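You operate a simulated robot arm through the tools that you are given. There is no shell and no other tool. Be economical: measure what you need, move in short steps, check, and stop when the job is done.

You run a simulated two-armed robot. Do the job below in one go: nothing can be reset, and whatever is moved stays where it is left.

TASK
Gauge both teal sheets and sort them into the trays by thickness.
Fine: leave the gauge arm up.

Only the result counts: the job must be done as asked and must still hold three seconds after the hand-in. Knocking over, shifting, dropping, spilling or breaking anything else fails it. Flat cloth is picked up by pressing the open fingertips on it (5 to 10 N) and closing them slowly along it; thin cloth reads only 2 to 8 mm in the jaws.

THE ROBOT
Two 7-joint arms with fingered hands on one trunk, on a carriage that runs on a rail from [0.1, 114.2] to [-0.1, -73.8] (x, y) and turns from 145 to 477 degrees about z. Base frame: it is fixed where the carriage stands at the start and does not move with it; the origin is on the floor, on the carriage's upright axis, x ahead of it, y to its left, z up. Units: cm, degrees, N and s.
The left shoulder is at the start at [7, 18.8, 129], the right one opposite. With the tool pointing down near the work surface each hand reaches from about 10 to 74 cm from the robot's upright axis, wherever it stands, measured 20 degrees to its own side. Places, roughly: gauge plate [70, -90, 80]. Payload 4 kg a hand.
The tool frame of a hand sits at the grasp point between the pads (the TCP): z along the fingers, y along the line on which they close. The tips reach 2.6 cm beyond it. The gripper opens to 13.2 cm. The gripper's body begins 7.3 cm behind the TCP. The gripper is a hand of 4 fingers: y runs from the thumb to the fingers, the wrist lies at [0, 0, -22.4] in the tool frame, and closing takes about 1.5 s.
Orientation is that of the tool frame in the base frame, as a unit quaternion [x, y, z, w]. With the fingers straight down and closing along the base's y, the tool's x points along the base's -x, its y along +y and its z along -z.

THE INTERFACE
- The arms move only by the tool move_arm. It takes "left_targets", "right_targets" or both (then of equal length, played together; a hand with none holds still); each is a list of rows, each a list of 3 entries, a list of its own where there are three numbers: the shift along the base's x, y, z in cm, then the turn, a rotation vector about the base's x, y, z in rad, then the opening, from 0 (shut) to 1 (fully open). In form: [[[x, y, z], [wx, wy, wz], claw], ...]. A call has 1 to 8 rows; each row is the pose to reach, as a shift and turn from the pose commanded when the call began. Each row takes 0.2 s and may step no farther than 5 cm and 8.6 degrees from the row before; otherwise, or with a gripper value out of range, the whole call is refused. Where a pose cannot be reached the arm comes as near as it can. A force on the tool above 40 N (or 10 N above the force at the start of the call, whichever is more), or a blocked arm, ends the call early, and 0.2 s more pass. The fingers move at their own pace (about 7.2 cm/s each) and stop on an object; they squeeze with about 32 N. The grip force told is the motor's: it shows also when the fingers shut on nothing. Time passes only in rows, and 0.2 s behind the last, so rows that repeat a pose let the fingers close. The reply holds the time, the measured pose of the TCP, the force on the tool along the base axes, the opening and the grip force, in the units named above and with some noise, with the torque about the TCP (base axes, N m) and any sound that the robot's microphone picked up.
- Cameras (640 x 400 px; columns grow to the right, rows downward): "scene" is now at [11.3, -5.8, 151.73]; the picture's right is [-0.68, -0.73, 0.00], its down [-0.45, 0.41, -0.79] and it looks along [0.58, -0.54, -0.61] (base axes); focal length 251 px, centre (320, 200). "left" rides on the left gripper at [-7.3, 0.6, -9.4] in its tool frame; the picture's right is [-0.08, -1.00, 0.00], its down [0.78, -0.06, -0.62] and it looks along [0.61, -0.05, 0.79] (tool axes); focal length 230 px, centre (320, 200). "right" rides on the right gripper at [7.3, 0.6, -9.4] in its tool frame; the picture's right is [-0.08, 1.00, 0.00], its down [-0.78, -0.06, -0.62] and it looks along [-0.61, -0.05, 0.79] (tool axes); focal length 230 px, centre (320, 200).
- snapshot(camera): a new picture of that camera. It takes no simulated time.
- raise_lower(by): slides the trunk up (or, below 0, down) by that many cm; the arms and the scene camera ride with it, the base frame stays. It gives what a move gives, with no picture.
- steer(legs): drives the robot by 1 to 6 legs, each [ahead, left, turn to the left] in cm, cm and degrees, along the robot's own axes; the way and the turn of a leg run together, so that a leg with both is an arc; at most 150 cm and 180 degrees a leg. The arms and the cameras ride along, it lands a little off, and it stops where it bumps. It keeps to its track: a leg is cut to what the track allows. It gives what a move gives.
- hand_shape(shape, hand): the hand has 4 fingers and takes this shape, open, in about a second: jaw (thumb against the fingers, like two jaws); tri (thumb and two fingers); tip (a fingertip pinch); poke (one finger out to press); point (the index stretched); flat (the hand flat); cup (the hand cupped); fist (a fist). The gripper value then closes the fingers along that shape, each until it touches; the sizes above hold for jaw. It gives what a move gives, with no picture.
- pan_tilt(pan, tilt): turns the head with the scene camera to pan (to the left, within 86 degrees either way) and tilt (down, from -29 to 69), counted from straight ahead of the robot. It gives what a move gives.
- probe_pixels(camera, pixels): for up to 12 pixels [column, row] of the newest picture of that camera ("zoom" is the newest enlarged one), the place [x, y, z] in the base frame of the surface seen there, good to about 0.2 cm. It takes no simulated time.
- zoom(camera, box): a new picture of the part [left, top, right, bottom] of that camera's present view, enlarged. It takes no simulated time.
- sign_off(): hands the job in; it is judged then, once.

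Go step by step. Measure first, check grasps and placings, and put right what went wrong. The budget is 80 turns and 70 pictures, counting those below and the enlarged ones. Unless the task says otherwise, let go and move clear before handing in, and close with one line.

The tools are called after "Emit:" as name(argument=value, ...) on one line, values as JSON. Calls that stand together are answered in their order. move_arm: Moves the arms, as the interface text tells. Its arguments: {"type":"object","properties":{"left_targets":{"type":"array","items":{"type":"array"}},"right_targets":{"type":"array","items":{"type":"array"}}},"required":[]} The other tools are called the same way: raise_lower (by) slides the trunk up or down; hand_shape (shape, hand) gives the hand a shape; steer (legs) drives the base; pan_tilt (pan, tilt) turns the head that bears the scene camera; snapshot (camera) takes a picture; probe_pixels (camera, pixels) gives the place of the surface under pixels of a picture; zoom (camera, box) takes an enlarged picture of a part of a camera's view; sign_off () hands the job in.

At the start:

```text
time_s: 0.0
left_position: [47.64, -8.89, 120.02]
left_tcp_rot: [0.0, 1.0, 0.0, 0.0]
left_contact_force: [0.9, 0.1, 0.1]
left_moment: [-0.04, -0.01, 0.0]
left_opening: 13.17
left_finger_force: 0.0
left_shape: jaw
right_position: [33.28, -42.15, 121.19]
right_tcp_rot: [0.001, 1.0, 0.0, 0.0]
right_contact_force: [0.3, -0.6, -0.1]
right_moment: [0.0, 0.01, 0.01]
right_opening: 13.19
right_finger_force: 0.1
right_shape: jaw
trunk travel left (down, up): [-76.7, 17.3]
robot x, y, heading: [0.44, -0.43, 0.0]
head pan, tilt: [-42.7, 37.5]
```

scene: 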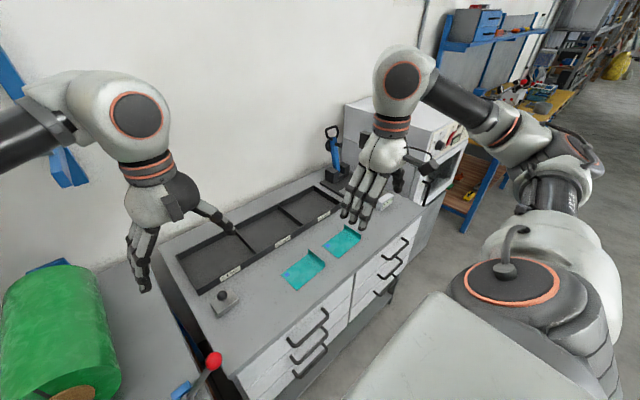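
right: 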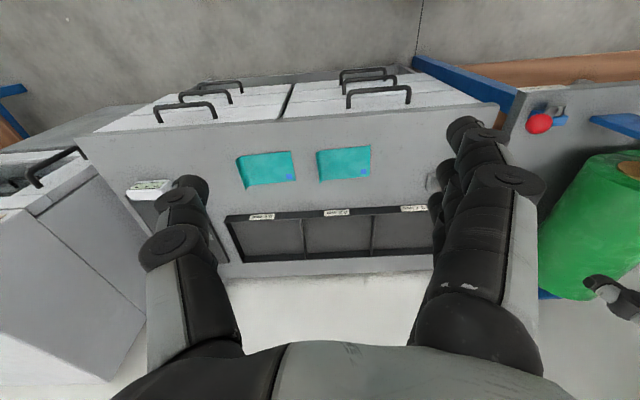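
left: 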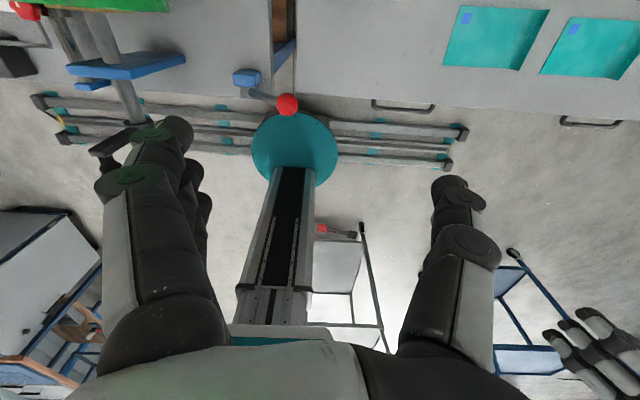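

The scene shows two teal sheets (about px 303,270 and 342,242), three labelled trays, and the gauge (blue lever, near px 333,150). I'll zoom in on labels and gauge and probe places.

Emit:
zoom(camera="scene", box=[160, 170, 380, 320])

Emit:
zoom(camera="scene", box=[290, 110, 410, 220])

Emit:
probe_pixels(camera="scene", pixels=[[303, 270], [284, 273], [320, 253], [342, 242], [333, 150], [333, 182], [215, 265], [262, 230], [308, 205], [226, 299], [385, 200], [260, 300]])

Emit:
zoom(camera="right", box=[110, 120, 470, 280])

```text
2.67 times, centred on (270, 245) of scene
```

zoom: 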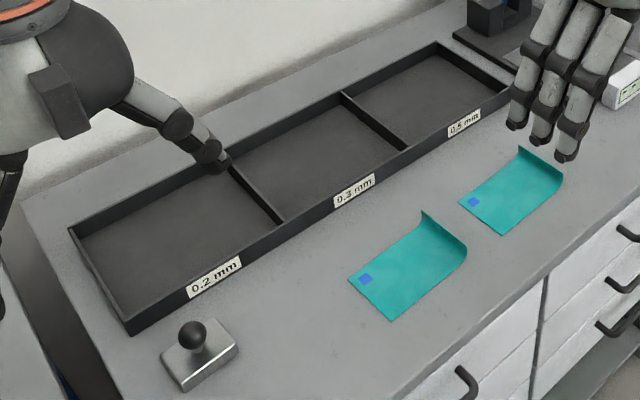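

```text
3.64 times, centred on (350, 165) of scene
```

zoom: 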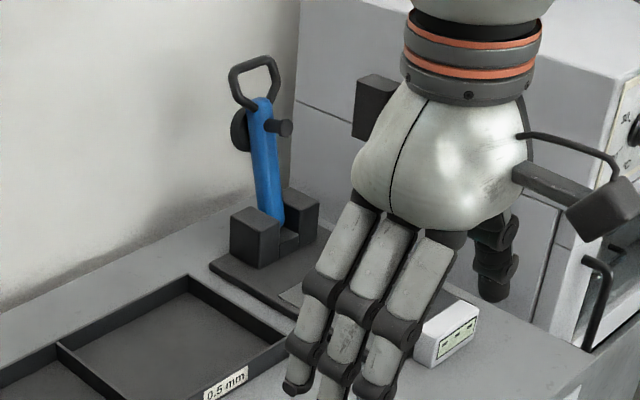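

```text
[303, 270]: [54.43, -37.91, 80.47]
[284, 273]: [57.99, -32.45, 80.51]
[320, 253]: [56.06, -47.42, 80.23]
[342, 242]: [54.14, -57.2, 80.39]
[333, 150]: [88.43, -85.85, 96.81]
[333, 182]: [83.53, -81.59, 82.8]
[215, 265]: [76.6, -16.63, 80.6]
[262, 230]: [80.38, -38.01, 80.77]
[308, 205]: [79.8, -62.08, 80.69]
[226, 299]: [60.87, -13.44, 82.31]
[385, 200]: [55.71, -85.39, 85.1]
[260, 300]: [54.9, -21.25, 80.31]
```

```text
1.78 times, centred on (290, 200) of right
```

zoom: 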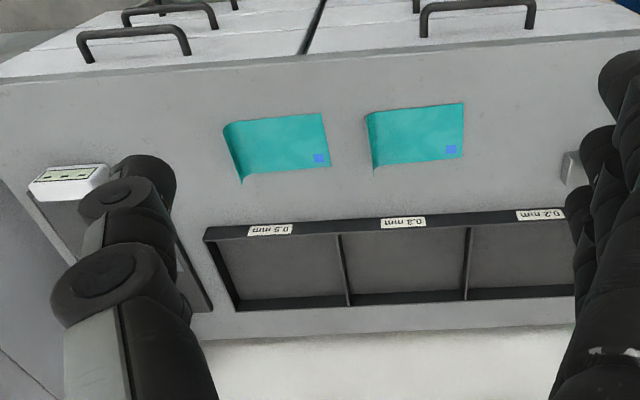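

The sheets have curled ends toward -y; trays are 0.2/0.3/0.5 mm at y≈-16/-38/-62. I'll drive to the right along the rail to see the gauge unobstructed.

Emit:
steer(legs=[[0, -55, 0]])

Emit:
pan_tilt(pan=-20, tilt=38)

Emit:
snapshot(camera="scene")

Emit:
snapshot(camera="right")

```text
time_s: 3.1
left_position: [47.63, -62.09, 119.97]
left_tcp_rot: [-0.005, 1.0, -0.001, 0.0]
left_contact_force: [0.0, 0.1, 0.6]
left_moment: [0.03, -0.03, 0.01]
left_opening: 13.18
left_finger_force: 0.0
left_shape: jaw
right_position: [33.68, -95.28, 121.17]
right_tcp_rot: [-0.005, 1.0, 0.0, 0.001]
right_contact_force: [0.6, -0.8, -0.6]
right_moment: [-0.03, -0.01, -0.01]
right_opening: 13.19
right_finger_force: 0.0
right_shape: jaw
trunk travel left (down, up): [-76.7, 17.3]
robot x, y, heading: [-0.12, -53.61, 0.6]
head pan, tilt: [-42.7, 37.5]
```

```text
time_s: 4.0
left_position: [47.53, -62.16, 119.93]
left_tcp_rot: [-0.005, 1.0, 0.0, 0.001]
left_contact_force: [0.0, 0.5, -0.3]
left_moment: [-0.05, 0.03, 0.01]
left_opening: 13.21
left_finger_force: 0.1
left_shape: jaw
right_position: [33.64, -95.36, 121.13]
right_tcp_rot: [-0.005, 1.0, 0.0, 0.0]
right_contact_force: [0.4, 0.3, -0.3]
right_moment: [-0.03, 0.01, 0.0]
right_opening: 13.2
right_finger_force: 0.2
right_shape: jaw
trunk travel left (down, up): [-76.7, 17.3]
robot x, y, heading: [0.35, -53.56, 0.5]
head pan, tilt: [-20.0, 38.0]
```

```text
63 pictures are left
```

scene: 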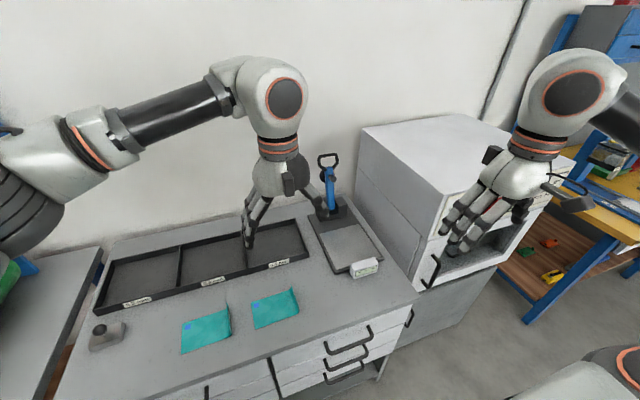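

```text
62 pictures are left
```

right: 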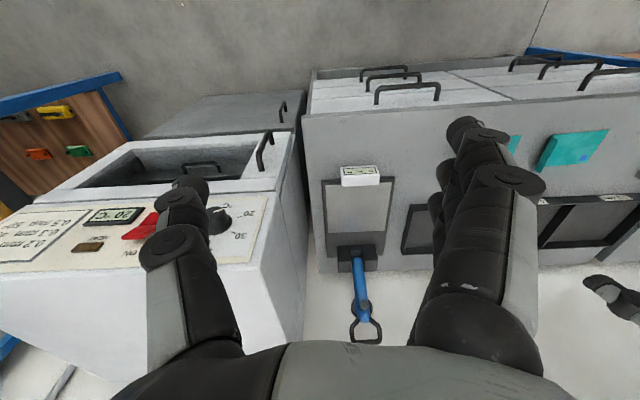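

The gauge is now visible (lever px 328,185; display px 365,267). I'll zoom into the gauge and the text on the white machine.

Emit:
zoom(camera="scene", box=[290, 145, 400, 285])

Emit:
zoom(camera="right", box=[0, 190, 280, 290])

Emit:
zoom(camera="right", box=[310, 155, 420, 350])

Emit:
probe_pixels(camera="scene", pixels=[[328, 158], [330, 185], [330, 205], [345, 207], [319, 215], [348, 240], [310, 220], [343, 198], [336, 273], [383, 258], [365, 263], [340, 172]])

Emit:
probe_pixels(camera="right", pixels=[[358, 205], [359, 178], [325, 182], [392, 180], [385, 245], [326, 243], [345, 257], [373, 257], [361, 285], [363, 305], [355, 327], [365, 344]])

```text
2.86 times, centred on (345, 215) of scene
```

zoom: 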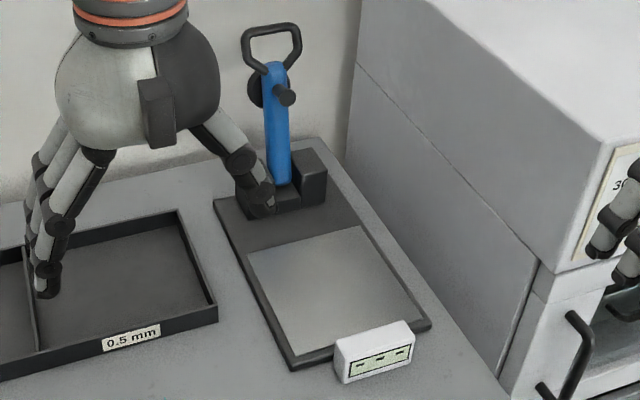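

```text
2.29 times, centred on (140, 240) of right
```

zoom: 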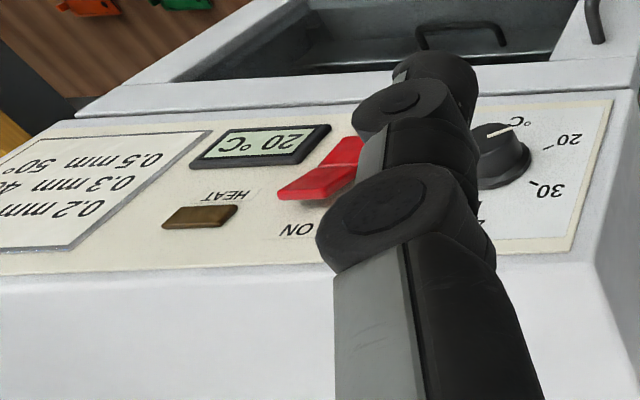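

```text
2.05 times, centred on (365, 252) of right
```

zoom: 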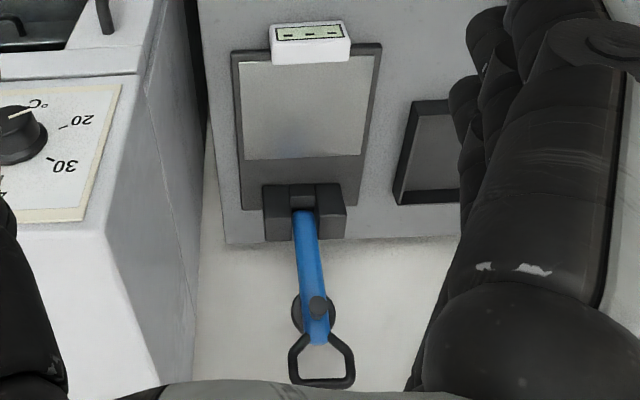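

```text
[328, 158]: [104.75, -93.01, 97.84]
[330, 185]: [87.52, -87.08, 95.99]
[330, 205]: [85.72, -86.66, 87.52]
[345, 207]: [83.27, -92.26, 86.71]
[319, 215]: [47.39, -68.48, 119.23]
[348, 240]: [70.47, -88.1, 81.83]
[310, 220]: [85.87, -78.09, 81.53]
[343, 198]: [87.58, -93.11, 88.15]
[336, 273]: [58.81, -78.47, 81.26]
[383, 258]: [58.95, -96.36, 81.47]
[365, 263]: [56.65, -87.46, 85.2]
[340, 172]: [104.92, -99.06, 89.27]
```

```text
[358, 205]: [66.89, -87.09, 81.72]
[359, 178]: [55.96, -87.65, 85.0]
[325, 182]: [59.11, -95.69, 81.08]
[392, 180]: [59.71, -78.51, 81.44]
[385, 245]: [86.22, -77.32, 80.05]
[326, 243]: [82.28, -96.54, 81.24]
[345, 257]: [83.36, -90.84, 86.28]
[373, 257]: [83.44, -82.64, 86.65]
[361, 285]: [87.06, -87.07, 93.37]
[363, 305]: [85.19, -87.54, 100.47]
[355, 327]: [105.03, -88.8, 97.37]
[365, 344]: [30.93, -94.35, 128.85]
```

The gauge: base x 58–86, y −78…−96, pivot near (85,−87,84), lever up; oven is apparently for other purposes (0.2 mm etc. settings of heat) and not needed. Now measure sheets and handle in detail.

Emit:
zoom(camera="scene", box=[170, 270, 310, 360])

Emit:
probe_pixels(camera="scene", pixels=[[182, 326], [182, 353], [226, 307], [230, 335], [252, 302], [257, 327], [294, 290], [298, 313], [291, 300], [225, 320], [222, 325], [205, 330]])

Emit:
zoom(camera="scene", box=[305, 145, 355, 215])

```text
4.44 times, centred on (240, 315) of scene
```

zoom: 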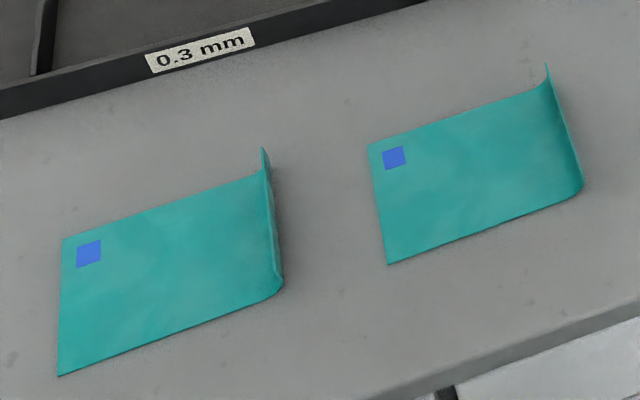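

```text
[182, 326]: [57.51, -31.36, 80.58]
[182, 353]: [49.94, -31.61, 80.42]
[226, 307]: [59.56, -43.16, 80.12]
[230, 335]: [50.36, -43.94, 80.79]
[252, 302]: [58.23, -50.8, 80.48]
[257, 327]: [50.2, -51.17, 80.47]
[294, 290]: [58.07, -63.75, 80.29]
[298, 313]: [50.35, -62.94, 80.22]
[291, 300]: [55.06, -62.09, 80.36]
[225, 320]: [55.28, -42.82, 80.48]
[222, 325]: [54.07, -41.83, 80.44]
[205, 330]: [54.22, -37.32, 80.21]
```

```text
5.71 times, centred on (330, 180) of scene
```

zoom: 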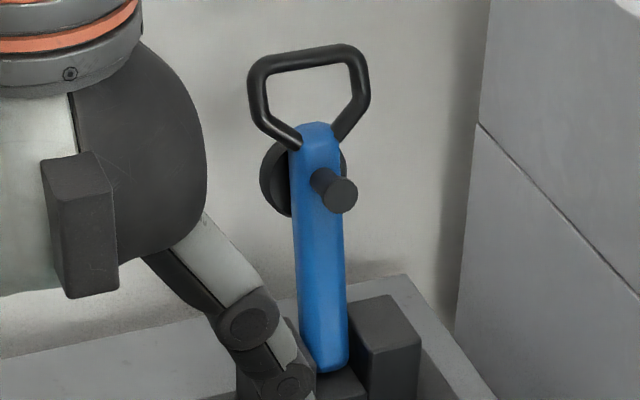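

Sheets: A spans x 50–58, y −31…−43; B spans x 50–58, y −51…−63, curled flap at the −y end. Probe the handle from this zoom.

Emit:
probe_pixels(camera="zoom", pixels=[[300, 62], [344, 54], [258, 100], [364, 95], [318, 135], [345, 196], [325, 350], [320, 250], [273, 180], [385, 330], [280, 135], [345, 125]])

Emit:
probe_pixels(camera="scene", pixels=[[229, 305], [230, 307], [231, 322], [291, 291], [292, 289], [297, 309], [150, 270], [272, 225], [305, 253], [203, 285], [110, 265], [98, 308]])

```text
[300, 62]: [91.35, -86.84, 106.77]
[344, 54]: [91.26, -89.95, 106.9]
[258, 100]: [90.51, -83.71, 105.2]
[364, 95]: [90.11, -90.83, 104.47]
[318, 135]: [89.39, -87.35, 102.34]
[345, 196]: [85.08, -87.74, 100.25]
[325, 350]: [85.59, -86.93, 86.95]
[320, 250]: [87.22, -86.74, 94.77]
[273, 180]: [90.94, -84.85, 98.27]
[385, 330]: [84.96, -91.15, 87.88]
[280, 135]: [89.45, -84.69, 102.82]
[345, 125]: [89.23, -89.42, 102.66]
```

```text
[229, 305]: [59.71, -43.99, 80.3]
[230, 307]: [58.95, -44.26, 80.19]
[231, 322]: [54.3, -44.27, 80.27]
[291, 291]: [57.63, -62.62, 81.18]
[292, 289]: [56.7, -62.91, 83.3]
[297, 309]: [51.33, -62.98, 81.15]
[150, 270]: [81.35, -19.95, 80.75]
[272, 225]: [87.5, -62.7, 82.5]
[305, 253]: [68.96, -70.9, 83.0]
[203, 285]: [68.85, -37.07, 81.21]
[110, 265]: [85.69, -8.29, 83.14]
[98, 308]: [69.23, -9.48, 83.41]
```

Trays: x 68.5–87.5, divided near y −29.5, −50.5. Plan: right hand does everything. Move left hand aside and bring the right hand above sheet B's flap (54, −62.8).

Emit:
move_arm(left_targets=[[[-1.5, 3.2, 0], [0, 0, 0], 1], [[-3, 6.4, 0], [0, 0, 0], 1], [[-4.5, 9.6, 0], [0, 0, 0], 1], [[-6, 12.8, 0], [0, 0, 0], 1], [[-7.5, 16, 0], [0, 0, 0], 1], [[-9, 19.2, 0], [0, 0, 0], 1], [[-10.5, 22.4, 0], [0, 0, 0], 1], [[-12, 25.6, 0], [0, 0, 0], 1]], right_targets=[[[2.5, 2, 0], [0, 0, 0], 0.5], [[5, 4, 0], [0, 0, 0], 0.5], [[7.5, 6, 0], [0, 0, 0], 0.5], [[10, 8, 0], [0, 0, 0], 0.5], [[12.5, 10, 0], [0, 0, 0], 0.5], [[15, 12, 0], [0, 0, 0], 0.5], [[17.5, 14, 0], [0, 0, 0], 0.5], [[20.4, 16, 0], [0, 0, 0], 0.5]])

Emit:
move_arm(right_targets=[[[0, 2, -3], [0, 0, 0], 0.5], [[0, 4, -6], [0, 0, 0], 0.5], [[0, 6, -9], [0, 0, 0], 0.5], [[0, 8, -12], [0, 0, 0], 0.5], [[0, 10, -15], [0, 0, 0], 0.5], [[0, 12, -18], [0, 0, 0], 0.5], [[0, 14, -22], [0, 0, 0], 0.5], [[0, 16.5, -26], [0, 0, 0], 0.5]])

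Emit:
snapshot(camera="right")

Emit:
snapshot(camera="scene")

```text
time_s: 5.8
left_position: [35.51, -36.25, 119.92]
left_tcp_rot: [-0.006, 1.0, -0.001, -0.001]
left_contact_force: [-0.3, -0.2, 0.6]
left_moment: [-0.03, -0.01, -0.01]
left_opening: 13.2
left_finger_force: 0.1
left_shape: jaw
right_position: [54.24, -79.09, 120.86]
right_tcp_rot: [-0.005, 1.0, -0.001, 0.0]
right_contact_force: [-0.3, 0.4, -0.5]
right_moment: [-0.03, 0.0, -0.01]
right_opening: 6.67
right_finger_force: 0.0
right_shape: jaw
trunk travel left (down, up): [-76.7, 17.3]
robot x, y, heading: [-0.25, -53.88, 0.2]
head pan, tilt: [-20.0, 38.0]
```

```text
time_s: 7.6
left_position: [35.72, -36.49, 119.96]
left_tcp_rot: [-0.005, 1.0, -0.001, 0.0]
left_contact_force: [-0.1, -0.3, 0.7]
left_moment: [-0.04, 0.0, 0.02]
left_opening: 13.22
left_finger_force: 0.0
left_shape: jaw
right_position: [53.85, -62.83, 94.98]
right_tcp_rot: [-0.005, 1.0, -0.002, -0.001]
right_contact_force: [-0.4, 0.4, 0.1]
right_moment: [-0.01, -0.01, -0.02]
right_opening: 6.68
right_finger_force: 0.1
right_shape: jaw
trunk travel left (down, up): [-76.7, 17.3]
robot x, y, heading: [-0.09, -53.67, 0.7]
head pan, tilt: [-20.0, 38.0]
```

```text
56 pictures are left
```

right: 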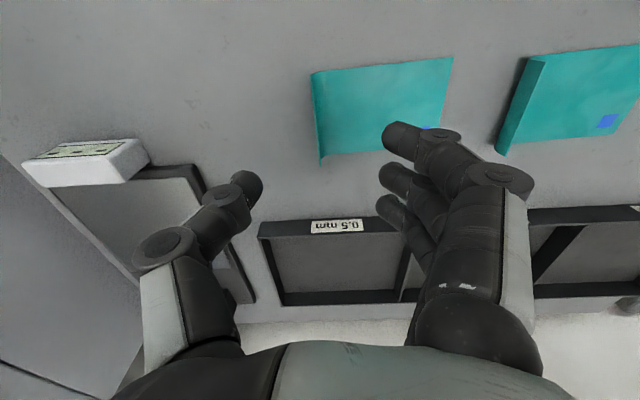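

```text
55 pictures are left
```

scene: 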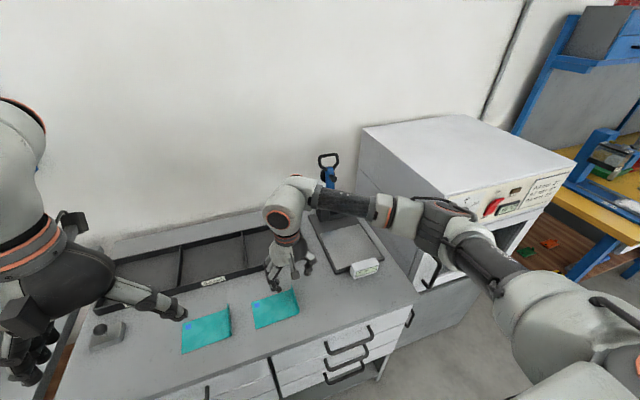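

The right hand is above B's flap (px 312–322, rows 72–165). Probe it precisely.

Emit:
probe_pixels(camera="right", pixels=[[313, 76], [316, 110], [319, 140], [321, 160], [324, 150], [335, 110], [326, 110], [321, 125], [100, 150], [30, 200]])

Emit:
zoom(camera="right", box=[290, 50, 460, 180])

Emit:
zoom(camera="scene", box=[230, 220, 330, 340])

```text
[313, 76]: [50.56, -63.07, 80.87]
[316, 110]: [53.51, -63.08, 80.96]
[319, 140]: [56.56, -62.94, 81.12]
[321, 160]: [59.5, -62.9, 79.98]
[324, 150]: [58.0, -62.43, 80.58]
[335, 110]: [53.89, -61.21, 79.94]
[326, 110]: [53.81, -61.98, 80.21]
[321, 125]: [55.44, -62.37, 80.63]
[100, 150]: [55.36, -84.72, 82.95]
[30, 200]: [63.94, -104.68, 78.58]
```

```text
3.08 times, centred on (375, 115) of right
```

zoom: 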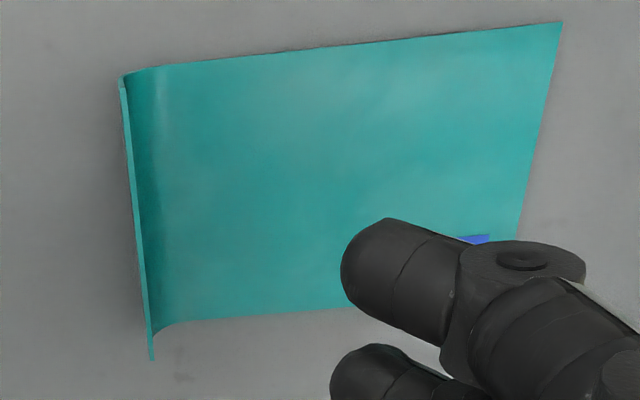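

```text
3.33 times, centred on (280, 280) of scene
```

zoom: 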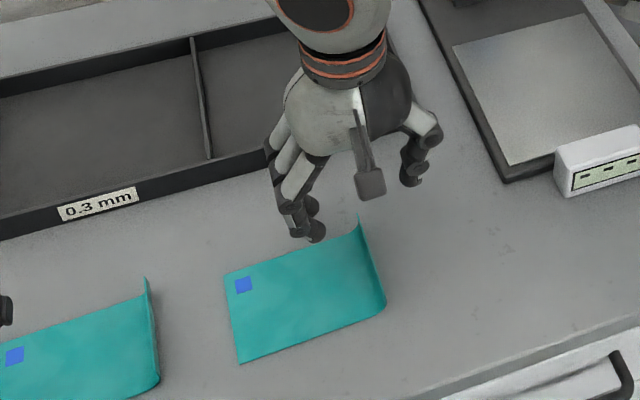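

Flap at y≈−63.0, x 50.4–58, sheet surface ≈80.2. Descend to TCP z≈83.3, then close gradually.

Emit:
move_arm(right_targets=[[[0.3, -0.2, -4], [0, 0, 0], 0.5], [[0.3, -0.2, -8], [0, 0, 0], 0.5], [[0.3, -0.2, -10.5], [0, 0, 0], 0.5], [[0.3, -0.2, -11.7], [0, 0, 0], 0.5], [[0.3, -0.2, -11.7], [0, 0, 0], 0.5]])

Emit:
zoom(camera="scene", box=[230, 220, 330, 340])

Emit:
snapshot(camera="right")

```text
time_s: 8.8
left_position: [35.77, -36.56, 119.86]
left_tcp_rot: [-0.006, 1.0, 0.0, 0.0]
left_contact_force: [0.2, -0.5, -0.5]
left_moment: [0.0, 0.03, 0.01]
left_opening: 13.19
left_finger_force: 0.1
left_shape: jaw
right_position: [54.18, -63.08, 83.31]
right_tcp_rot: [-0.005, 1.0, -0.001, 0.0]
right_contact_force: [-0.1, -0.7, 0.0]
right_moment: [-0.03, -0.01, -0.01]
right_opening: 6.7
right_finger_force: 0.1
right_shape: jaw
trunk travel left (down, up): [-76.7, 17.3]
robot x, y, heading: [-0.32, -53.56, 0.7]
head pan, tilt: [-20.0, 38.0]
```

```text
3.33 times, centred on (280, 280) of scene
```

zoom: 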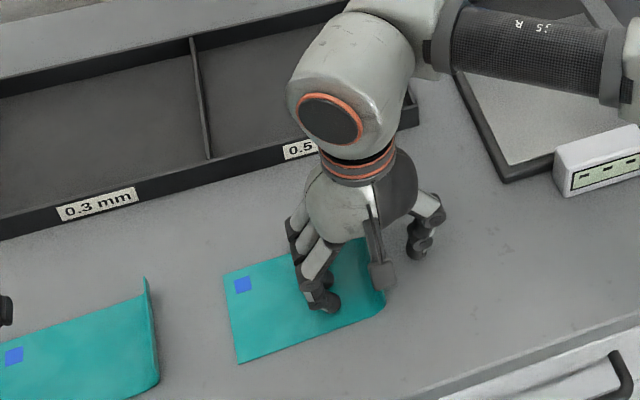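

```text
51 pictures are left
```

right: 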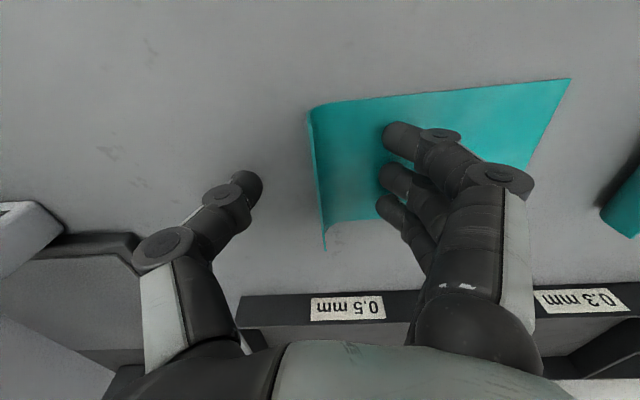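

The fingers straddle the flap well (px 315,170 between). Close slowly.

Emit:
move_arm(right_targets=[[[0, 0, 0], [0, 0, 0], 0.35], [[0, 0, 0], [0, 0, 0], 0.2], [[0, 0, 0], [0, 0, 0], 0.1], [[0, 0, 0], [0, 0, 0], 0.05], [[0, 0, 0], [0, 0, 0], 0], [[0, 0, 0], [0, 0, 0], 0], [[0, 0, 0], [0, 0, 0], 0], [[0, 0, 0], [0, 0, 0], 0]])

Emit:
move_arm(right_targets=[[[0, 0, 1.5], [0, 0, 0], 0], [[0, 0, 4], [0, 0, 0], 0], [[0, 0, 7], [0, 0, 0], 0], [[0, 0, 10], [0, 0, 0], 0], [[0, 0, 13], [0, 0, 0], 0], [[0, 0, 16], [0, 0, 0], 0], [[0, 0, 19], [0, 0, 0], 0], [[0, 0, 19], [0, 0, 0], 0]])

Emit:
zoom(camera="scene", box=[210, 180, 350, 340])

Emit:
snapshot(camera="right")

```text
time_s: 10.6
left_position: [35.55, -36.7, 119.97]
left_tcp_rot: [-0.006, 1.0, 0.0, 0.0]
left_contact_force: [0.1, -0.4, -0.8]
left_moment: [0.0, 0.01, -0.01]
left_opening: 13.18
left_finger_force: 0.0
left_shape: jaw
right_position: [54.2, -63.11, 83.53]
right_tcp_rot: [-0.006, 1.0, 0.0, 0.0]
right_contact_force: [1.2, 0.3, 4.7]
right_moment: [0.17, -0.04, -0.01]
right_opening: 0.03
right_finger_force: 32.3
right_shape: jaw
trunk travel left (down, up): [-76.7, 17.3]
robot x, y, heading: [0.1, -53.84, 0.7]
head pan, tilt: [-20.0, 38.0]
```

```text
time_s: 12.4
left_position: [35.67, -36.6, 119.89]
left_tcp_rot: [-0.005, 1.0, -0.001, 0.0]
left_contact_force: [-0.2, 0.5, 0.8]
left_moment: [0.03, 0.05, -0.02]
left_opening: 13.17
left_finger_force: 0.0
left_shape: jaw
right_position: [54.32, -63.28, 102.49]
right_tcp_rot: [-0.006, 1.0, 0.0, 0.0]
right_contact_force: [-0.2, 0.1, -0.4]
right_moment: [-0.01, 0.01, -0.01]
right_opening: 0.0
right_finger_force: 31.3
right_shape: jaw
trunk travel left (down, up): [-76.7, 17.3]
robot x, y, heading: [-0.01, -54.0, 0.8]
head pan, tilt: [-20.0, 38.0]
```

```text
2.50 times, centred on (280, 260) of scene
```

zoom: 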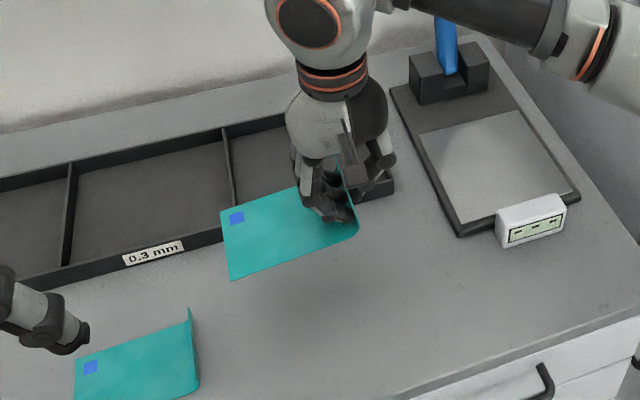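

```text
49 pictures are left
```

right: 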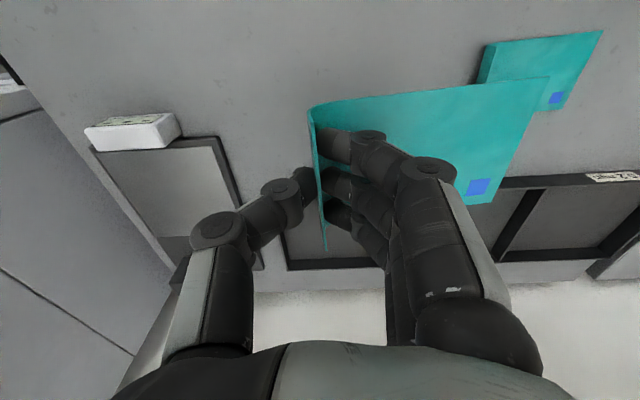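

Sheet B is held firmly and stays flat (sheet px 285,235 in the zoom). Drive right along the rail to reach the gauge.

Emit:
steer(legs=[[0, -18, 0]])

Emit:
pan_tilt(pan=-10, tilt=42)

Emit:
snapshot(camera="scene")

```text
time_s: 13.9
left_position: [35.72, -54.25, 119.87]
left_tcp_rot: [-0.004, 1.0, -0.001, 0.0]
left_contact_force: [-0.4, 0.1, -0.2]
left_moment: [-0.01, 0.01, 0.03]
left_opening: 13.17
left_finger_force: 0.0
left_shape: jaw
right_position: [54.39, -80.78, 102.47]
right_tcp_rot: [-0.005, 1.0, -0.002, 0.0]
right_contact_force: [0.3, 1.1, 0.7]
right_moment: [-0.01, -0.02, 0.03]
right_opening: 0.01
right_finger_force: 32.2
right_shape: jaw
trunk travel left (down, up): [-76.7, 17.3]
robot x, y, heading: [0.1, -71.12, 0.4]
head pan, tilt: [-20.0, 38.0]
```

```text
time_s: 14.6
left_position: [35.68, -54.54, 119.93]
left_tcp_rot: [-0.004, 1.0, 0.001, 0.001]
left_contact_force: [0.3, -0.7, -1.4]
left_moment: [0.02, 0.0, 0.02]
left_opening: 13.2
left_finger_force: 0.0
left_shape: jaw
right_position: [54.21, -81.1, 102.28]
right_tcp_rot: [-0.005, 1.0, 0.0, 0.0]
right_contact_force: [0.0, -0.2, -0.1]
right_moment: [0.01, -0.01, 0.03]
right_opening: 0.0
right_finger_force: 32.2
right_shape: jaw
trunk travel left (down, up): [-76.7, 17.3]
robot x, y, heading: [-0.12, -71.42, 0.8]
head pan, tilt: [-10.0, 42.0]
```

```text
48 pictures are left
```

scene: 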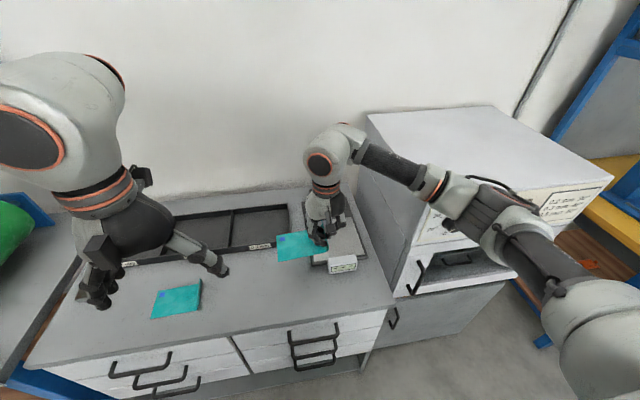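

Check the oven's side wall location before lowering near it.

Emit:
probe_pixels(camera="scene", pixels=[[372, 175], [385, 220], [400, 265], [375, 240], [342, 264], [348, 240]])

Emit:
move_arm(right_targets=[[[3, -1.5, 0], [0, 0, 0], 0], [[6, -3, 0], [0, 0, 0], 0], [[9, -4.5, 0], [0, 0, 0], 0], [[12, -6, 0], [0, 0, 0], 0], [[15, -8, -2], [0, 0, 0], 0], [[16.8, -10, -5], [0, 0, 0], 0], [[16.8, -10, -8], [0, 0, 0], 0], [[16.8, -10, -8], [0, 0, 0], 0]])

Emit:
zoom(camera="scene", box=[260, 110, 420, 290])

Emit:
snapshot(camera="right")

```text
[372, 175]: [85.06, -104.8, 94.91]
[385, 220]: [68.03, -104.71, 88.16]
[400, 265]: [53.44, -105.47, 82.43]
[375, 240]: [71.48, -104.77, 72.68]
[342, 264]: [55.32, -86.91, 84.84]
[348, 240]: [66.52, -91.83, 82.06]
```

```text
time_s: 16.4
left_position: [35.64, -54.46, 119.9]
left_tcp_rot: [-0.005, 1.0, 0.0, 0.0]
left_contact_force: [-0.6, -0.4, 0.2]
left_moment: [-0.03, -0.02, -0.01]
left_opening: 13.2
left_finger_force: 0.0
left_shape: jaw
right_position: [71.2, -90.96, 94.4]
right_tcp_rot: [-0.005, 1.0, 0.0, 0.0]
right_contact_force: [0.7, 0.5, -0.5]
right_moment: [-0.01, 0.02, 0.02]
right_opening: 0.01
right_finger_force: 32.1
right_shape: jaw
trunk travel left (down, up): [-76.7, 17.3]
robot x, y, heading: [0.07, -71.79, 0.5]
head pan, tilt: [-10.0, 42.0]
```

```text
2.22 times, centred on (340, 200) of scene
```

zoom: 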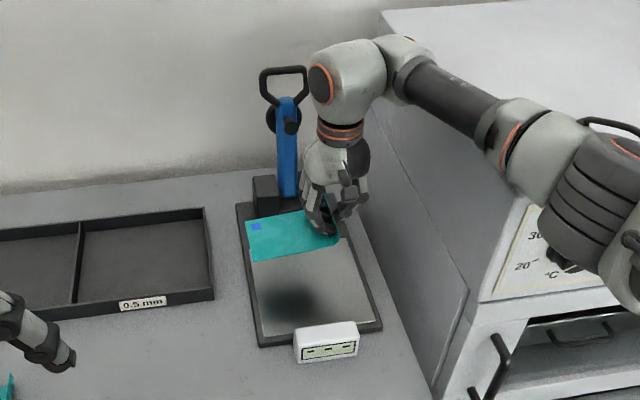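

```text
46 pictures are left
```

right: 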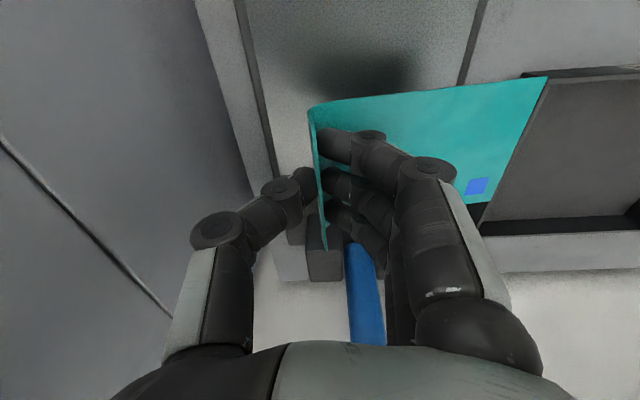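

Clear of the oven wall (y≈−104.7). Lower onto the plate, release gently and rise.

Emit:
move_arm(right_targets=[[[0, -0.8, -3], [0, 0, 0], 0], [[0, -0.8, -6], [0, 0, 0], 0], [[0, -0.8, -8], [0, 0, 0], 0], [[0, -0.8, -9], [0, 0, 0], 0], [[0, -0.8, -9.2], [0, 0, 0], 0], [[0, -0.8, -9.2], [0, 0, 0], 0]])

Emit:
move_arm(right_targets=[[[0, 0, 0], [0, 0, 0], 0.05], [[0, 0, 0], [0, 0, 0], 0.15], [[0, 0, 0], [0, 0, 0], 0.25], [[0, 0, 0], [0, 0, 0], 0.3], [[0, 0, 2], [0, 0, 0], 0.3], [[0, 0, 5], [0, 0, 0], 0.3], [[-3, 0, 9], [0, 0, 0], 0.3], [[-7, 0, 11], [0, 0, 0], 0.3]])

Emit:
move_arm(right_targets=[[[-4, 0, 2], [0, 0, 0], 0.5], [[-8, 0, 4], [0, 0, 0], 0.5], [[-12, 0, 6], [0, 0, 0], 0.5], [[-16, 0, 8], [0, 0, 0], 0.5]])

Emit:
zoom(camera="scene", box=[260, 110, 420, 290])

Emit:
snapshot(camera="right")

```text
time_s: 18.0
left_position: [34.59, -54.12, 119.97]
left_tcp_rot: [-0.003, 1.0, -0.001, 0.004]
left_contact_force: [-0.1, -0.5, -0.7]
left_moment: [0.0, 0.01, -0.01]
left_opening: 13.18
left_finger_force: 0.1
left_shape: jaw
right_position: [73.29, -92.17, 90.33]
right_tcp_rot: [0.002, 0.999, -0.002, 0.04]
right_contact_force: [-0.2, 0.5, 0.2]
right_moment: [0.0, -0.02, 0.01]
right_opening: 0.01
right_finger_force: 32.2
right_shape: jaw
trunk travel left (down, up): [-76.7, 17.3]
robot x, y, heading: [-0.47, -71.5, 0.5]
head pan, tilt: [-10.0, 42.0]
stopped in row 6 (right hand): the arm was blocked; the commanded pose is now the measured one
```

```text
time_s: 19.8
left_position: [35.75, -54.53, 119.83]
left_tcp_rot: [-0.004, 1.0, 0.0, -0.001]
left_contact_force: [0.1, -0.1, -0.5]
left_moment: [0.0, 0.01, 0.02]
left_opening: 13.19
left_finger_force: 0.0
left_shape: jaw
right_position: [66.62, -92.4, 100.04]
right_tcp_rot: [0.0, 1.0, 0.0, 0.03]
right_contact_force: [0.3, 0.0, -0.1]
right_moment: [-0.01, 0.01, -0.02]
right_opening: 3.89
right_finger_force: 0.2
right_shape: jaw
trunk travel left (down, up): [-76.7, 17.3]
robot x, y, heading: [-0.33, -71.52, 0.5]
head pan, tilt: [-10.0, 42.0]
```

```text
time_s: 20.8
left_position: [35.52, -54.48, 119.95]
left_tcp_rot: [-0.004, 1.0, 0.0, 0.001]
left_contact_force: [-0.2, 0.5, 0.8]
left_moment: [0.0, -0.01, 0.0]
left_opening: 13.19
left_finger_force: 0.1
left_shape: jaw
right_position: [50.28, -92.34, 108.27]
right_tcp_rot: [0.0, 1.0, 0.0, 0.031]
right_contact_force: [0.4, 0.3, -0.8]
right_moment: [0.01, 0.0, 0.0]
right_opening: 6.53
right_finger_force: 0.1
right_shape: jaw
trunk travel left (down, up): [-76.7, 17.3]
robot x, y, heading: [-0.21, -71.16, 0.6]
head pan, tilt: [-10.0, 42.0]
```

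```text
2.22 times, centred on (340, 200) of scene
```

zoom: 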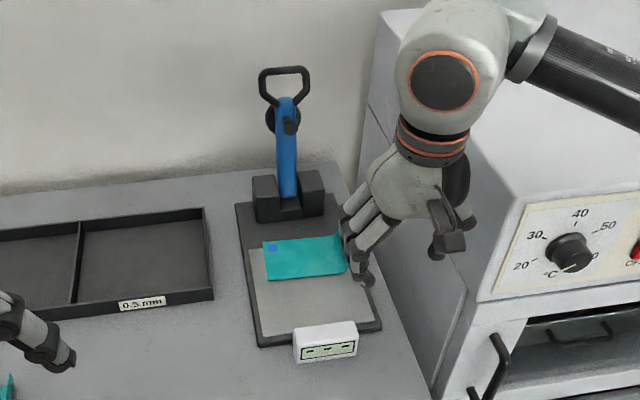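

```text
44 pictures are left
```

right: 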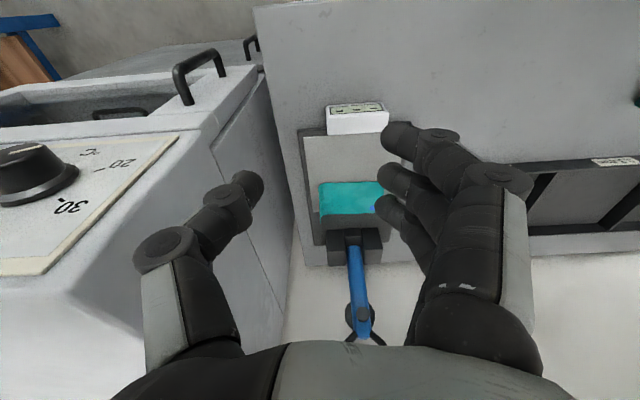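

The arm hit its reach limit at z≈90 and the sheet dropped the last few cm, but it lies on the plate. I'll check where it lies, and lower the trunk afterwards for better reach.

Emit:
zoom(camera="scene", box=[315, 190, 365, 270])

Emit:
probe_pixels(camera="scene", pixels=[[326, 219], [328, 234], [346, 216], [347, 230], [336, 225], [344, 218], [342, 232], [330, 200], [332, 165]])

```text
5.00 times, centred on (340, 230) of scene
```

zoom: 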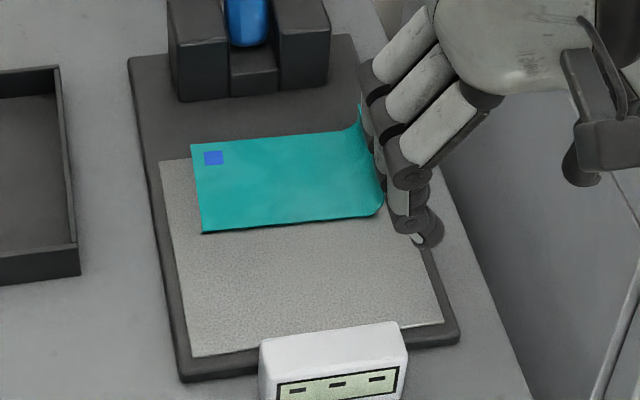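

```text
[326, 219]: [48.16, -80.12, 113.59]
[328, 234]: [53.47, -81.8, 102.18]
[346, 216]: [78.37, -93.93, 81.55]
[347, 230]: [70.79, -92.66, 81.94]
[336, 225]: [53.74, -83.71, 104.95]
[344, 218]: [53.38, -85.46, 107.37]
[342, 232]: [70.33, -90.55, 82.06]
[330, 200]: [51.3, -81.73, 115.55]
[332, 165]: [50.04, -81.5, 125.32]
```

Emit:
probe_pixels(camera="zoom", pixels=[[192, 147], [203, 230], [345, 133], [376, 213], [290, 185], [165, 165], [195, 350], [440, 320], [368, 160], [250, 90]])

```text
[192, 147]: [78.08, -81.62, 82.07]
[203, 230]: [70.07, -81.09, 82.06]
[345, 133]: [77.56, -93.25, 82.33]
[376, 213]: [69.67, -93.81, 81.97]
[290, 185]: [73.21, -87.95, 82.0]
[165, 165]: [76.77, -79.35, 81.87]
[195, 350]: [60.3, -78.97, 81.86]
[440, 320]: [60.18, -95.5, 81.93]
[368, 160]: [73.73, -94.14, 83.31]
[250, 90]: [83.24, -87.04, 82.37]
```

Sheet B lies flat on the anvil at x 70–78, y −81…−94. Now lower the trunk 12 cm and start tilting the right hand forward toward the lever handle (91,−87.3,105).

Emit:
raise_lower(by=-12)

Emit:
move_arm(right_targets=[[[1, 0.7, 3], [0, -0.1, 0], 1], [[4, 1.4, 6], [0, -0.24, 0], 1], [[7, 2.1, 9], [0, -0.38, 0], 1], [[10, 2.8, 11], [0, -0.52, 0], 1], [[13, 3.5, 13], [0, -0.66, 0], 1], [[16, 4.2, 13], [0, -0.8, 0], 1], [[19, 5, 13], [0, -0.93, 0], 1], [[20, 5, 13], [0, -1.0, 0], 1]])

Emit:
snapshot(camera="scene")

Emit:
snapshot(camera="right")

```text
time_s: 22.3
left_position: [35.65, -54.48, 107.87]
left_tcp_rot: [-0.003, 1.0, 0.0, 0.0]
left_contact_force: [-1.1, 0.3, 0.2]
left_moment: [-0.02, -0.01, -0.01]
left_opening: 13.21
left_finger_force: 0.0
left_shape: jaw
right_position: [50.47, -92.43, 96.15]
right_tcp_rot: [-0.002, 1.0, -0.001, 0.03]
right_contact_force: [-0.8, 0.1, -0.4]
right_moment: [-0.02, 0.03, 0.03]
right_opening: 6.51
right_finger_force: 0.0
right_shape: jaw
trunk travel left (down, up): [-64.7, 29.3]
robot x, y, heading: [-0.32, -71.25, 0.7]
head pan, tilt: [-10.0, 42.0]
```

```text
time_s: 24.1
left_position: [35.55, -54.49, 107.9]
left_tcp_rot: [-0.004, 1.0, 0.0, 0.0]
left_contact_force: [0.1, 0.5, 0.4]
left_moment: [-0.01, -0.02, 0.03]
left_opening: 13.19
left_finger_force: 0.0
left_shape: jaw
right_position: [70.6, -87.47, 109.32]
right_tcp_rot: [0.0, 0.862, 0.0, 0.507]
right_contact_force: [-0.6, 0.4, 0.7]
right_moment: [-0.01, 0.01, -0.04]
right_opening: 13.19
right_finger_force: 0.1
right_shape: jaw
trunk travel left (down, up): [-64.7, 29.3]
robot x, y, heading: [-0.03, -71.57, 0.3]
head pan, tilt: [-10.0, 42.0]
```

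```text
42 pictures are left
```

scene: 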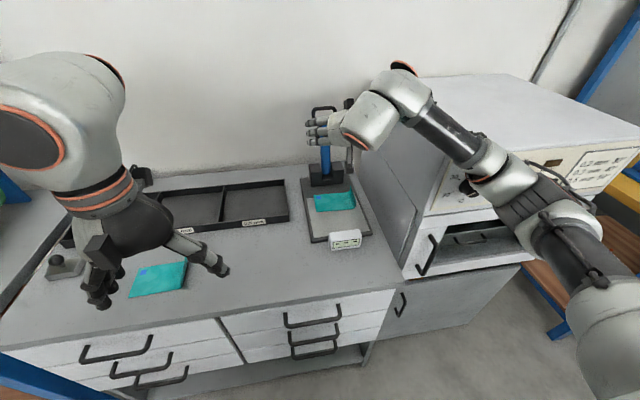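

```text
41 pictures are left
```

right: 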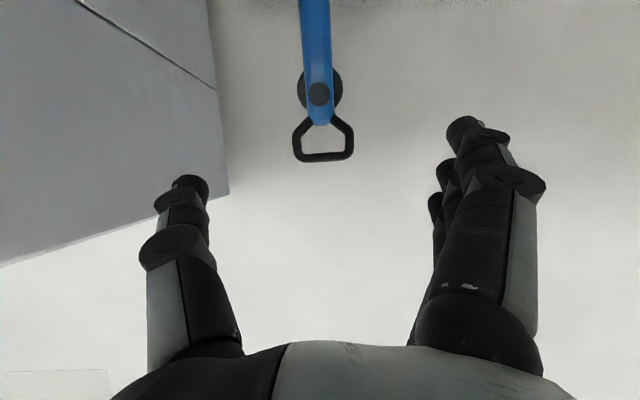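

The handle is centred between the open jaws (px 323,140). Approach to around (90.5,−87.4,105.2).

Emit:
probe_pixels(camera="right", pixels=[[296, 143], [349, 140], [322, 156], [320, 118], [319, 94]])

Emit:
move_arm(right_targets=[[[4, 0, 0], [0, 0, 0], 1], [[8, 0, -0.5], [0, 0, 0], 1], [[12, 0, -1.5], [0, 0, 0], 1], [[16, 0, -2.8], [0, 0, 0], 1], [[19.6, 0.1, -4], [0, 0, 0], 1], [[19.6, 0.1, -4], [0, 0, 0], 1]])

Emit:
zoom(camera="scene", box=[280, 60, 400, 190])

Emit:
snapshot(camera="right")

```text
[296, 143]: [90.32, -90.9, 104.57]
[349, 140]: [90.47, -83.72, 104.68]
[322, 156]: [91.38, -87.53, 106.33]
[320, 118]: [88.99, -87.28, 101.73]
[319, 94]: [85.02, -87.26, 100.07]
```

```text
time_s: 25.5
left_position: [35.42, -53.86, 107.89]
left_tcp_rot: [-0.005, 1.0, -0.002, 0.001]
left_contact_force: [-0.1, 0.1, -0.3]
left_moment: [0.02, -0.01, -0.01]
left_opening: 13.18
left_finger_force: 0.0
left_shape: jaw
right_position: [90.06, -86.42, 105.43]
right_tcp_rot: [-0.004, 0.863, -0.001, 0.506]
right_contact_force: [0.6, 0.3, 0.5]
right_moment: [0.01, 0.0, 0.0]
right_opening: 13.18
right_finger_force: 0.1
right_shape: jaw
trunk travel left (down, up): [-64.7, 29.3]
robot x, y, heading: [-0.4, -71.42, 0.4]
head pan, tilt: [-10.0, 42.0]
```

```text
3.08 times, centred on (340, 125) of scene
```

zoom: 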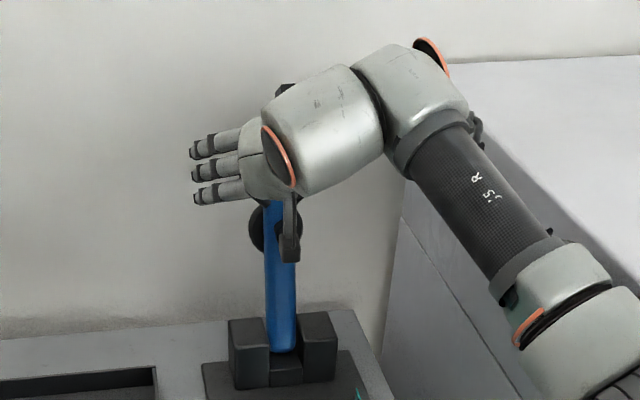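

```text
39 pictures are left
```

right: 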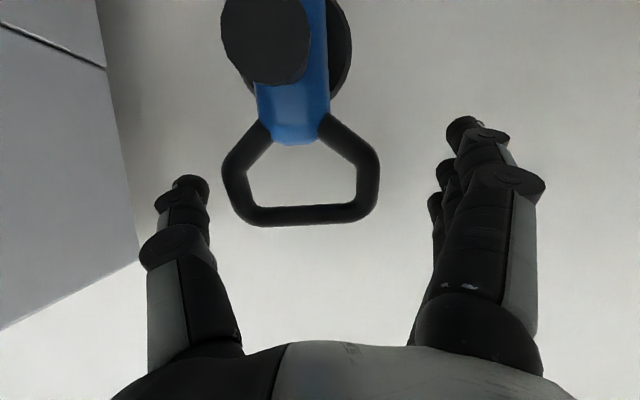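

The jaws surround the handle loop (px 300,180). Shift −0.8 cm in y and close.

Emit:
move_arm(right_targets=[[[0.3, -0.8, 0], [0, 0, 0], 1], [[0.3, -0.8, 0], [0, 0, 0], 0.6], [[0.3, -0.8, 0], [0, 0, 0], 0.4], [[0.3, -0.8, 0], [0, 0, 0], 0.3], [[0.3, -0.8, 0], [0, 0, 0], 0.3]])

Emit:
snapshot(camera="right")

```text
time_s: 26.7
left_position: [35.58, -53.38, 107.77]
left_tcp_rot: [-0.004, 1.0, -0.006, 0.0]
left_contact_force: [0.4, 0.9, -0.5]
left_moment: [0.0, -0.01, -0.02]
left_opening: 13.18
left_finger_force: 0.1
left_shape: jaw
right_position: [90.52, -86.72, 105.26]
right_tcp_rot: [-0.005, 0.863, -0.004, 0.505]
right_contact_force: [0.3, -9.5, -2.4]
right_moment: [0.03, 0.01, -0.23]
right_opening: 6.6
right_finger_force: 31.9
right_shape: jaw
trunk travel left (down, up): [-64.7, 29.3]
robot x, y, heading: [0.19, -71.51, 0.4]
head pan, tilt: [-10.0, 42.0]
```

```text
38 pictures are left
```

right: 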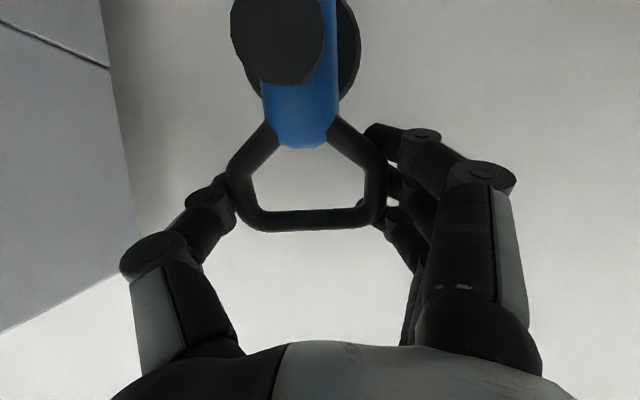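

Handle gripped at 6.6 cm. Pull it along the arc about the pivot (~(86,86)), first half, turning the tool with it.

Emit:
move_arm(right_targets=[[[-2.2, 0, 0.4], [0, 0.065, 0], 0.3], [[-4.4, 0, 0.5], [0, 0.13, 0], 0.3], [[-6.6, 0, 0.4], [0, 0.195, 0], 0.3], [[-8.8, 0, 0], [0, 0.26, 0], 0.3], [[-10.9, 0, -0.6], [0, 0.325, 0], 0.3], [[-13, 0, -1.4], [0, 0.39, 0], 0.3], [[-14.9, 0, -2.5], [0, 0.455, 0], 0.3], [[-16.7, 0, -3.7], [0, 0.52, 0], 0.3]])

Emit:
snapshot(camera="scene")

Emit:
snapshot(camera="right")

```text
time_s: 27.1
left_position: [35.67, -53.13, 107.87]
left_tcp_rot: [-0.006, 1.0, -0.005, -0.001]
left_contact_force: [0.4, 0.2, -0.1]
left_moment: [0.01, -0.01, -0.04]
left_opening: 13.18
left_finger_force: 0.1
left_shape: jaw
right_position: [88.24, -86.02, 105.43]
right_tcp_rot: [-0.007, 0.88, -0.006, 0.475]
right_contact_force: [0.4, -37.5, 4.8]
right_moment: [-0.46, -0.23, -0.92]
right_opening: 6.01
right_finger_force: 31.9
right_shape: jaw
trunk travel left (down, up): [-64.7, 29.3]
robot x, y, heading: [-0.0, -71.38, 0.6]
head pan, tilt: [-10.0, 42.0]
stopped in row 2 (right hand): the force on the tool passed its limit at 44 N (the readings are from after the stop); the commanded pose is now the measured one
```

```text
37 pictures are left
```

scene: 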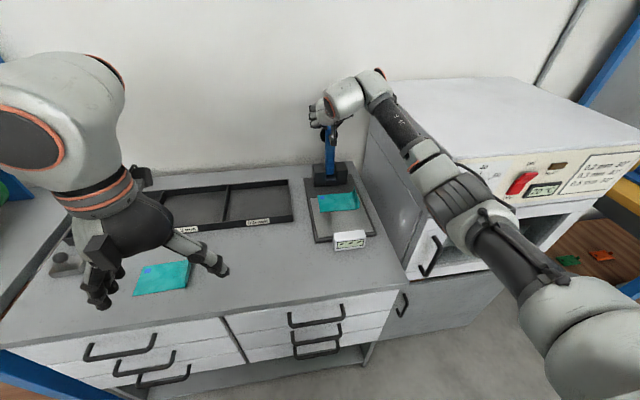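

```text
36 pictures are left
```

right: 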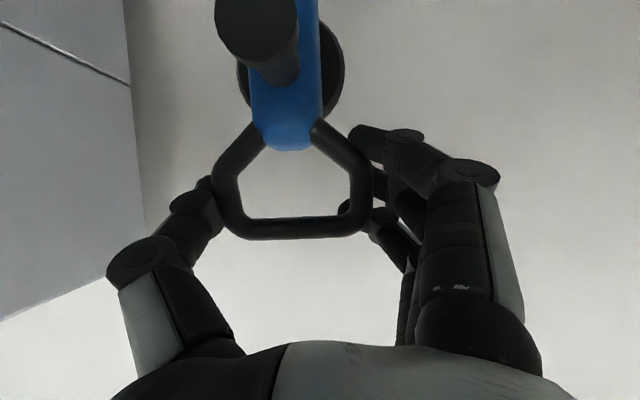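

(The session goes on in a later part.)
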